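You operate a simulated robot arm through the tools that you are given. There is no shell and no other tool. Be economical: measure what you need, move in short steps, check, and stop when the job is done.

Carry out the task below with a simulated robot arm. There is one attempt and no reset: what you move stays moved.

TASK
Press the red keypad button three times.

It is judged by the outcome, as a careful person would: the job done as asked, and still so three seconds after it is handed in. It fails if anything else is knocked over, pushed out of place, dropped, spilled or broken.

THE ROBOT
A 7-joint arm with a two-finger parallel gripper, fixed in place. Base frame: the origin is at the foot of the arm, x ahead of it, y to its left, z up. Lengths are in cm, angles in degrees, forces in N, time in s.
Its first joint turns from -66.0 to 66.0 degrees. Payload 2.6 kg.
Tool frame: the origin (TCP) lies between the finger pads and is the grasp point; the fingertips stand 3 cm ahead of it; z points along the fingers, y is the line along which they close. The gripper opens to 9.4 cm. The fingers are 2.8 cm wide and 1 cm thick; the gripper's body (5 by 9.6 cm) begins 5.5 cm behind the TCP.
Orientation is that of the tool frame in the base frame, as [roll, pitch, yaw] about the fixed x, y, z axes, in that order (R = Rz(yaw) Ry(pitch) Rx(roll)). With the fingers straight down and closing along the base's y, the tool's x points along the base's -x, its y along +y and its z along -z.

THE INTERFACE
- The arm moves only by the tool servo_tool. Its argument "plan" is a list that holds one entry, the list of rows, each a list of 7 numbers: the shift along the tool's x, y, z in cm, then the turn, a rotation vector about the tool's x, y, z in degrees, then the closure, from 0 (fully open) to 1 (shut). In form: [[[dx, dy, dz, rx, ry, rz, grip], ...]]. A call has 1 to 12 rows; each row shifts and turns the commanded pose from where the row before left it, along the tool's axes as they then stand. A row lasts 0.2 s, in which the tool goes at most 5 cm and 8.6 degrees; a call with a longer step from one row to the next is refused whole, and so is a gripper value outside its range. A pose out of reach is approached as far as the arm can. The call stops where the force on the tool passes 40 N (or 10 N more than at its start, if that is more) or the arm is blocked; 0.2 s more then pass. The fingers move at their own pace (about 7.2 cm/s each) and stop on an object; they squeeze with about 30 N. The grip force told is the motor's: it shows also when the fingers shut on nothing. Time passes only in rows, and 0.2 s behind the last, so rows that do not move let the fingers close. It gives the time, the measured TCP pose, the force on the tool (base axes), the opening and the grip force at its end, in the units of the frame above (readings bear some noise), and new pictures: "show" is both (left out), scene, wrist or none.
- Cameras (640 x 400 px; columns grow to the right, rows downward): "scene" is fixed at [4.76, 45.66, 54.94]; the picture's right is [-0.52, -0.86, 0.00], its down [-0.61, 0.37, -0.70] and it looks along [0.60, -0.36, -0.71] (base axes); focal length 290 px, centre (320, 200). "wrist" rides on the gripper at [-3.7, 0, -5.8] in the tool frame; the picture's right is [0.00, -1.00, 0.00], its down [0.97, 0.00, -0.24] and it looks along [0.24, 0.00, 0.97] (tool axes); focal length 218 px, centre (320, 200).
- probe_pixels(camera, pixels): for up to 12 pixels [column, row] of the newest picture of that camera ("zoom" is the newest enlarged one), the place [x, y, z] in the base frame of the surface seen there, good to about 0.3 cm. No time passes.
- enlarge(camera, box): a new picture of the part [left, top, right, bottom] of that camera's present view, enlarged. No time passes.
- close_job(): hands the job in; it is judged then, once.

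Work in short steps. Measure before you move; look again where a grasp or a placing could have gone wrong, and mend it. You have 60 turns and 120 pictures in all, the two below and enlarged ones among them. Open the gripper and draw the arm clear of the work before you hand the job in, unless the task says otherwise; then end with one line.

The tools are called after ">>>" as name(argument=value, ...) on one line, values as JSON. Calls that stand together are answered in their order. servo_tool: Moves the arm, as the interface text tells. Its arguments: {"type":"object","properties":{"plan":{"type":"array"},"show":{"type":"string","enum":["both","scene","wrist","none"]}},"required":["plan"]} The other tools are called the same way: probe_pixels (camera, pixels) gives the place of the surface under pixels of a picture; enlarge (camera, box) takes an enlarged picture of a part of a camera's view; close_job () hands the job in.

At the start:

```text
time_s: 0.0
tcp_pos: [20.71, 26.2, 34.73]
tcp_rot: [180.0, 0.0, -180.0]
contact_force: [-0.5, 0.4, 0.4]
grip_width: 9.41
grip_force: 0.0
```

scene: 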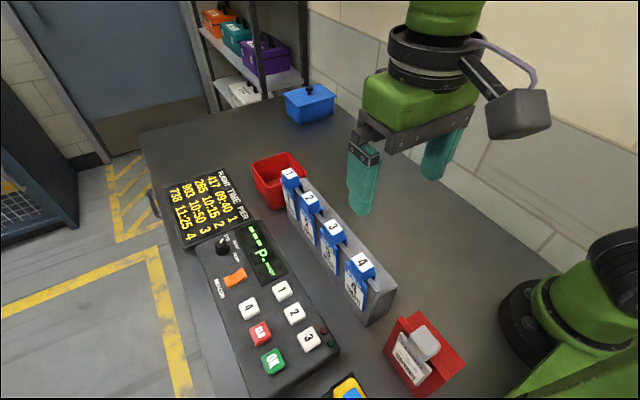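
wrist: 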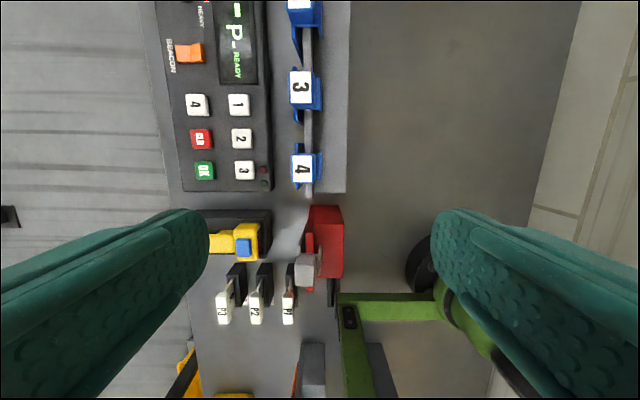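

The red key is near scene (260,333) and wrist (201,139). I'll enlarge the scene view and probe the key and its surroundings.

>>> enlarge(camera="scene", box=[190, 220, 350, 400])

>>> probe_pixels(camera="wrist", pixels=[[201, 139], [194, 139], [208, 139], [201, 132], [201, 146], [204, 171], [241, 139], [197, 105], [220, 139], [300, 168], [190, 52]])

>>> probe_pixels(camera="scene", pixels=[[260, 331], [273, 360], [250, 309], [361, 262]])

```text
2.22 times, centred on (270, 310) of scene
```

zoom: 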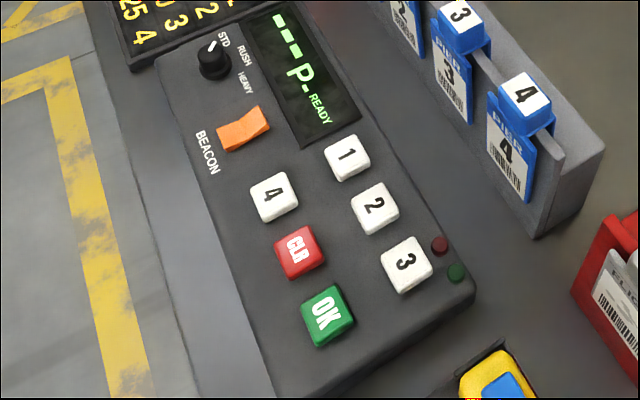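

```text
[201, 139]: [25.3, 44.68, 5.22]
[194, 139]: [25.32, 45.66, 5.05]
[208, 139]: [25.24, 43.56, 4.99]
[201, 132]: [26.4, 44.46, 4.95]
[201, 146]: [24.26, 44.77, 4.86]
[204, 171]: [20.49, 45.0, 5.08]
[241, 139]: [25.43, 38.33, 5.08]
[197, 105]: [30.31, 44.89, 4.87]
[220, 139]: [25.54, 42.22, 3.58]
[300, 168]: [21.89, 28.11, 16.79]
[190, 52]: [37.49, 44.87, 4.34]
```

```text
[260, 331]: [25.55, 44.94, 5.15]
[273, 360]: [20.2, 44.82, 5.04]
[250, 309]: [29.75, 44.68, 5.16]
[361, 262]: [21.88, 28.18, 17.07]
```

The red CLR key's top is at about (25.4, 44.75, 5.15), and its neighbours are at least 5 cm away. I'll shut the gripper, move over the key while still high, then come down to TCP z of about 15.

>>> servo_tool(plan=[[[0, 0, 0, 0, 0, 0, 1], [-0.9, 3.7, 0, 0, 0, 0, 1], [-0.9, 3.7, 0, 0, 0, 0, 1], [-0.9, 3.7, 0, 0, 0, 0, 1], [-1, 3.7, 0, 0, 0, 0, 1], [-1, 3.75, 0, 0, 0, 0, 1], [0, 0, 4, 0, 0, 0, 1], [0, 0, 4, 0, 0, 0, 1], [0, 0, 4, 0, 0, 0, 1], [0, 0, 4, 0, 0, 0, 1], [0, 0, 3.7, 0, 0, 0, 1], [0, 0, 0, 0, 0, 0, 1]]])

```text
time_s: 2.6
tcp_pos: [25.47, 44.68, 14.94]
tcp_rot: [-180.0, 0.1, 179.9]
contact_force: [-0.2, 1.5, 0.0]
grip_width: 0.0
grip_force: 29.6
```

scene: 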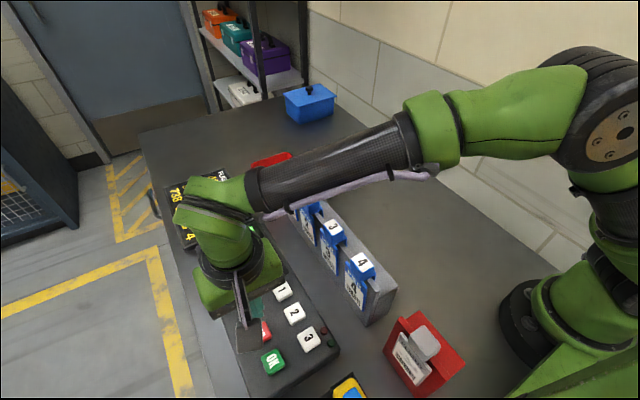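
wrist: 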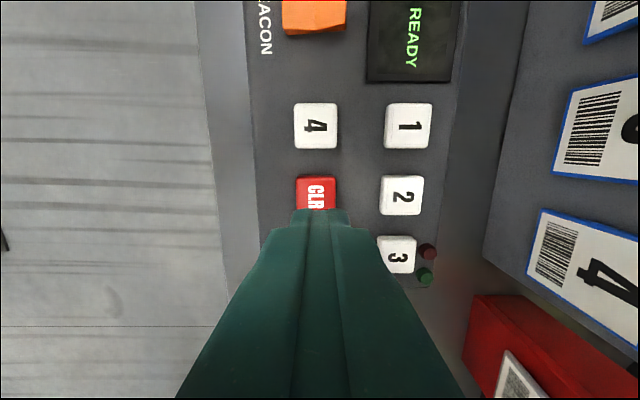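

The shut fingers are over the CLR key, which shows at wrist (316,193). I'll probe it again from here, and lower to just above it in the same turn.

>>> probe_pixels(camera="wrist", pixels=[[298, 195], [335, 195], [316, 179], [316, 200], [316, 105], [316, 147], [355, 200], [403, 192]])

>>> servo_tool(plan=[[[0, 0, 2.5, 0, 0, 0, 1], [0, 0, 2.5, 0, 0, 0, 1], [0, 0, 1, 0, 0, 0, 1], [0, 0, 0, 0, 0, 0, 1]]])

```text
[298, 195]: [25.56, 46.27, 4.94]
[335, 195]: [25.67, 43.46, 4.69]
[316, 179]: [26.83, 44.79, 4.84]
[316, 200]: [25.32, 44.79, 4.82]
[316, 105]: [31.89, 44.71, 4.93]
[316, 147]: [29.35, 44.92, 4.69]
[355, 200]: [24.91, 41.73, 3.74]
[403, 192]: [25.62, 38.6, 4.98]
```

```text
time_s: 3.6
tcp_pos: [25.39, 44.6, 9.06]
tcp_rot: [180.0, 0.0, -179.9]
contact_force: [-0.2, 0.2, 0.6]
grip_width: 0.0
grip_force: 29.9
```

scene: 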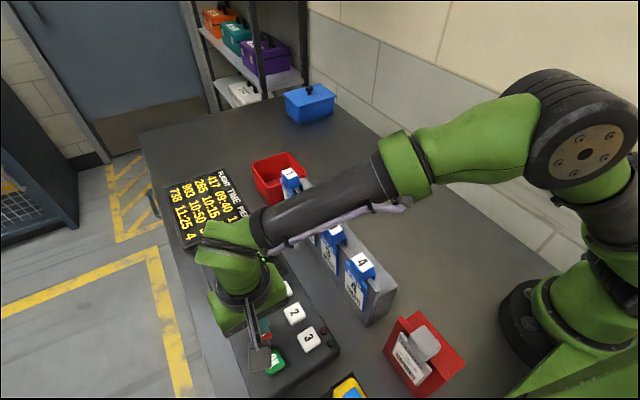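
wrist: 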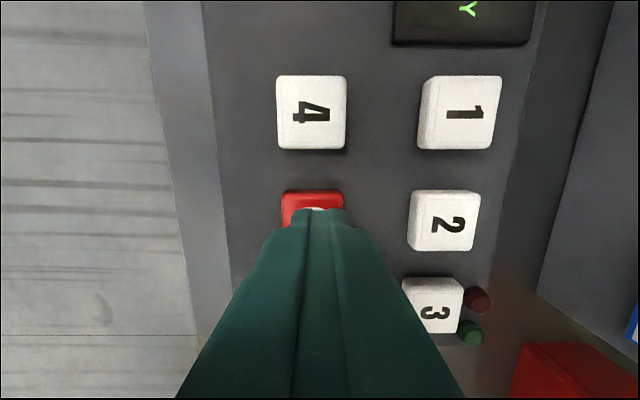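

The tip stands at z of about 6.06, roughly 1.1 cm above the key and inside its outline. I'll press slowly in small steps and watch the force.

>>> servo_tool(plan=[[[0, 0, 0.5, 0, 0, 0, 1], [0, 0, 0.4, 0, 0, 0, 1], [0, 0, 0.15, 0, 0, 0, 1], [0, 0, 0.15, 0, 0, 0, 1], [0, 0, 0.1, 0, 0, 0, 1]]])

```text
time_s: 4.8
tcp_pos: [25.44, 44.53, 7.81]
tcp_rot: [-179.9, 0.0, -180.0]
contact_force: [-0.1, -0.4, 0.9]
grip_width: 0.03
grip_force: 29.5
```

scene: 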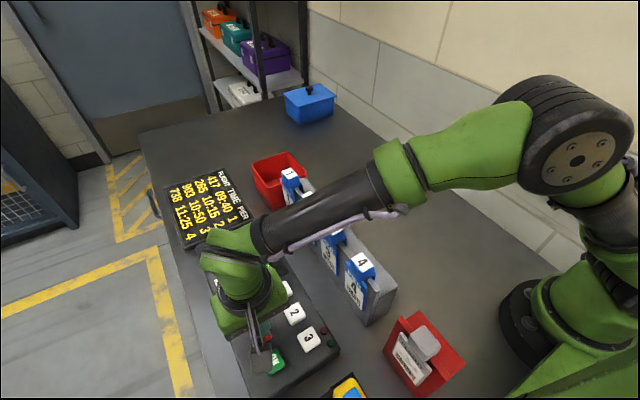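
wrist: 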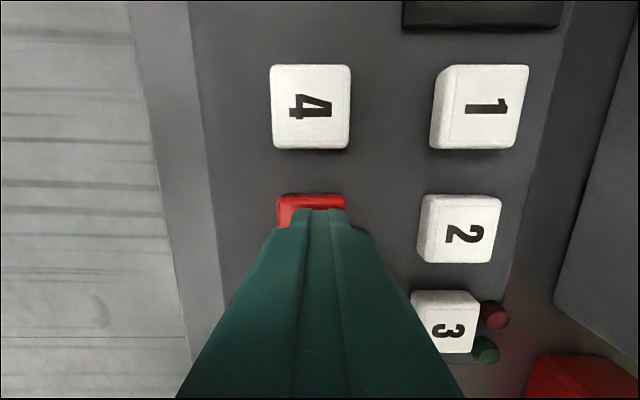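

The force is still only about 0.9 N with the tip at z of 4.81, so it's barely touching. I'll go on down in 0.1 cm steps.

>>> servo_tool(plan=[[[0, 0, 0.1, 0, 0, 0, 1], [0, 0, 0.1, 0, 0, 0, 1]]], show="none")

```text
time_s: 5.4
tcp_pos: [25.4, 44.76, 7.51]
tcp_rot: [-180.0, 0.0, 179.9]
contact_force: [0.0, -1.1, 2.2]
grip_width: 0.01
grip_force: 30.2
```

>>> servo_tool(plan=[[[0, 0, 0.1, 0, 0, 0, 1]]], show="wrist")

```text
time_s: 5.8
tcp_pos: [25.44, 44.78, 7.41]
tcp_rot: [180.0, 0.0, 180.0]
contact_force: [-0.7, -0.3, 2.5]
grip_width: 0.02
grip_force: 30.0
```

wrist: 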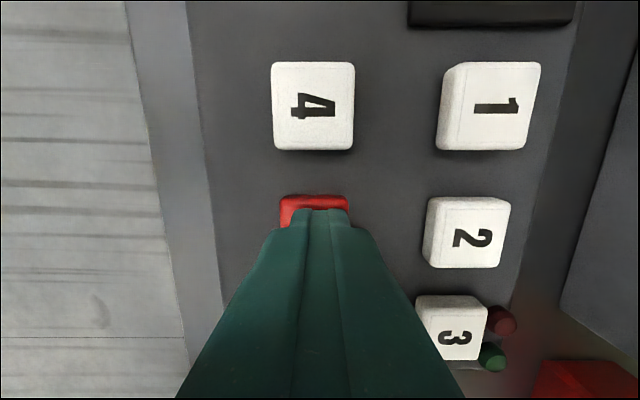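

The force has risen to about 2.5 N, like a spring, so the key is travelling. I'll keep on until it bottoms out.

>>> servo_tool(plan=[[[0, 0, 0.1, 0, 0, 0, 1], [0, 0, 0.05, 0, 0, 0, 1]]], show="none")

```text
time_s: 6.4
tcp_pos: [25.5, 44.67, 7.18]
tcp_rot: [-180.0, 0.0, -180.0]
contact_force: [-2.8, -0.9, 8.7]
grip_width: 0.0
grip_force: 30.3
```

The force jumped to 8.7 N, so the key is at its stop. I'll lift 1.5 cm to let it spring back, and check the panel.

>>> servo_tool(plan=[[[0, 0, -0.5, 0, 0, 0, 1], [0, 0, -1.0, 0, 0, 0, 1], [0, 0, 0, 0, 0, 0, 1]]])

>>> enlarge(camera="scene", box=[190, 220, 350, 400])

```text
time_s: 7.2
tcp_pos: [25.31, 44.6, 8.71]
tcp_rot: [179.9, 0.0, -179.8]
contact_force: [0.0, -0.1, 0.1]
grip_width: 0.0
grip_force: 29.9
```

scene: 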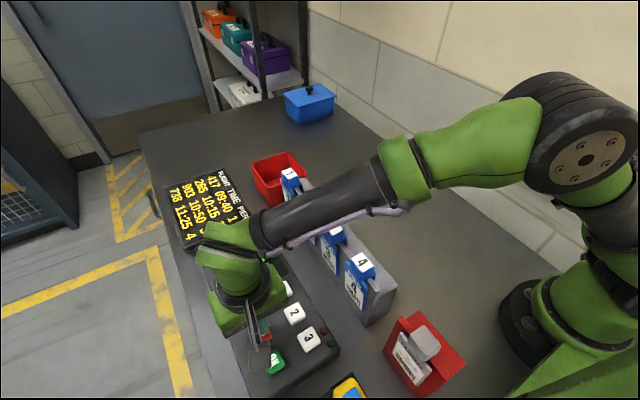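
wrist: 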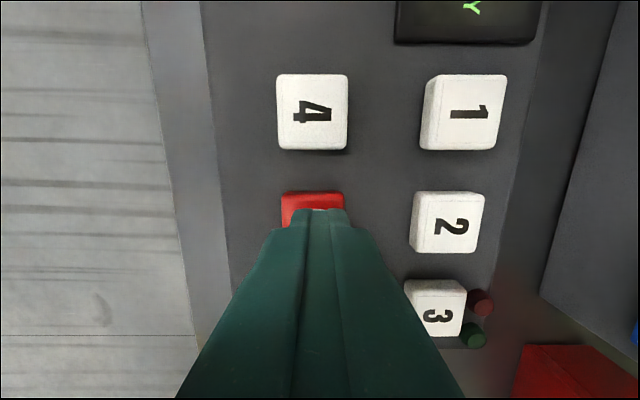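

```text
2.22 times, centred on (270, 310) of scene
```

zoom: 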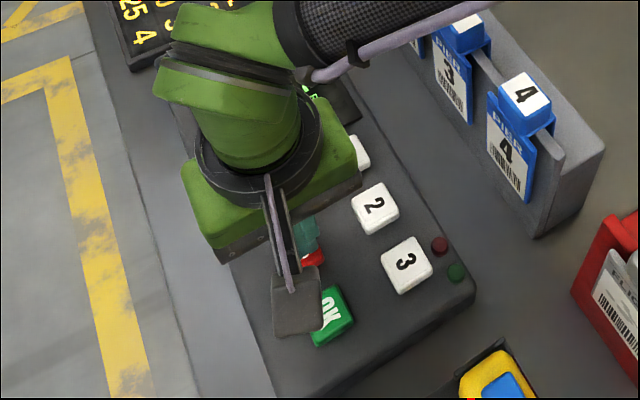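

The key has sprung back and nothing else has moved. For the second press I'll go the same depth.

>>> servo_tool(plan=[[[0, 0, 0.7, 0, 0, 0, 1], [0, 0, 0.3, 0, 0, 0, 1], [0, 0, 0.2, 0, 0, 0, 1], [0, 0, 0.2, 0, 0, 0, 1], [0, 0, 0.1, 0, 0, 0, 1], [0, 0, 0, 0, 0, 0, 1]]], show="none")

```text
time_s: 8.6
tcp_pos: [25.53, 44.67, 7.26]
tcp_rot: [180.0, 0.1, 179.9]
contact_force: [3.9, 0.4, 7.5]
grip_width: 0.0
grip_force: 30.1
```

The second press reached the stop again at 7.5 N. I'll release it fully.

>>> servo_tool(plan=[[[0, 0, -0.5, 0, 0, 0, 1], [0, 0, -1.0, 0, 0, 0, 1], [0, 0, 0, 0, 0, 0, 1]]], show="wrist")

```text
time_s: 9.4
tcp_pos: [25.39, 44.77, 8.85]
tcp_rot: [-179.9, 0.0, -179.8]
contact_force: [0.0, 0.1, 0.6]
grip_width: 0.0
grip_force: 29.5
```

wrist: 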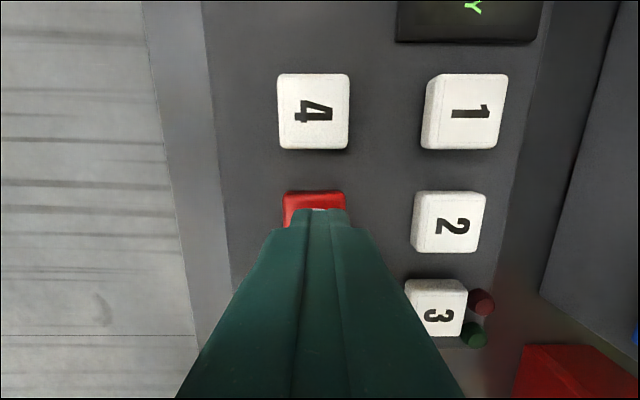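

The key is released and the tip is clear of it. Now the third press.

>>> servo_tool(plan=[[[0, 0, 0.7, 0, 0, 0, 1], [0, 0, 0.3, 0, 0, 0, 1], [0, 0, 0.2, 0, 0, 0, 1], [0, 0, 0.2, 0, 0, 0, 1], [0, 0, 0.1, 0, 0, 0, 1], [0, 0, 0, 0, 0, 0, 1]]], show="none")

```text
time_s: 10.8
tcp_pos: [25.44, 44.56, 7.34]
tcp_rot: [179.9, 0.1, 180.0]
contact_force: [3.3, 2.1, 7.5]
grip_width: 0.0
grip_force: 30.2
```

The third press also bottomed out at 7.5 N. I'll withdraw straight up, go back toward the start pose, and open the gripper once high.

>>> servo_tool(plan=[[[0, 0, -0.5, 0, 0, 0, 1], [0, 0, -3, 0, 0, 0, 1], [0, 0, -4.8, 0, 0, 0, 1], [0, 0, -4.8, 0, 0, 0, 1], [0, 0, -4.8, 0, 0, 0, 1], [0, 0, -4.8, 0, 0, 0, 1], [0, 0, -4.7, 0, 0, 0, 0], [1, -4.6, 0, 0, 0, 0, 0], [1.2, -4.6, 0, 0, 0, 0, 0], [1.2, -4.6, 0, 0, 0, 0, 0], [1.2, -4.6, 0, 0, 0, 0, 0], [0, 0, 0, 0, 0, 0, 0]]])

>>> enlarge(camera="scene", box=[190, 220, 350, 400])

```text
time_s: 13.4
tcp_pos: [20.54, 26.25, 34.65]
tcp_rot: [-180.0, 0.0, -179.9]
contact_force: [-0.9, 0.4, -0.8]
grip_width: 9.37
grip_force: 0.1
```

scene: 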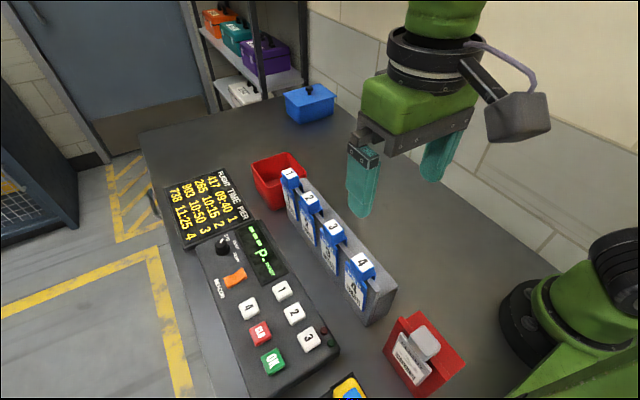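
wrist: 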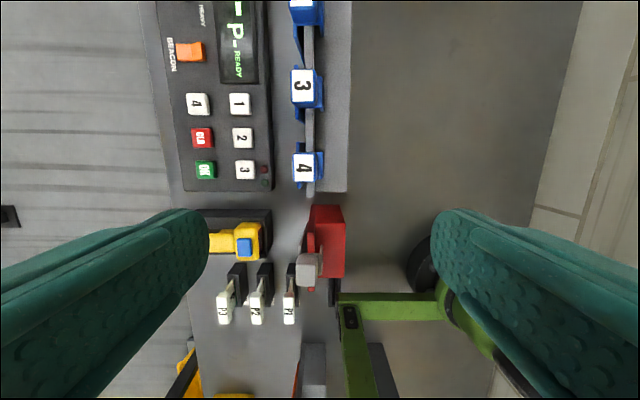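

```text
2.22 times, centred on (270, 310) of scene
```

zoom: 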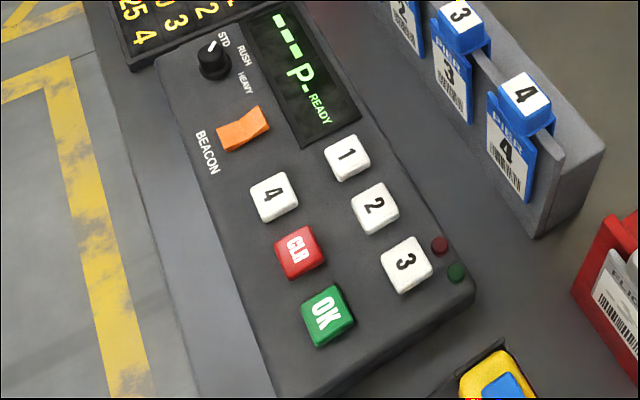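

The scene looks as it did at the start: the CLR key is back up, the other keys look unchanged, and the gripper is open and clear. I'll hand the job in.

>>> close_job()

```text
The job is handed in.
```

I pressed the red CLR key three times, each time down to its stop (about 7.5–8.7 N) and fully released; the panel shows no press count, so that rests on the force readings, and nothing else was moved.
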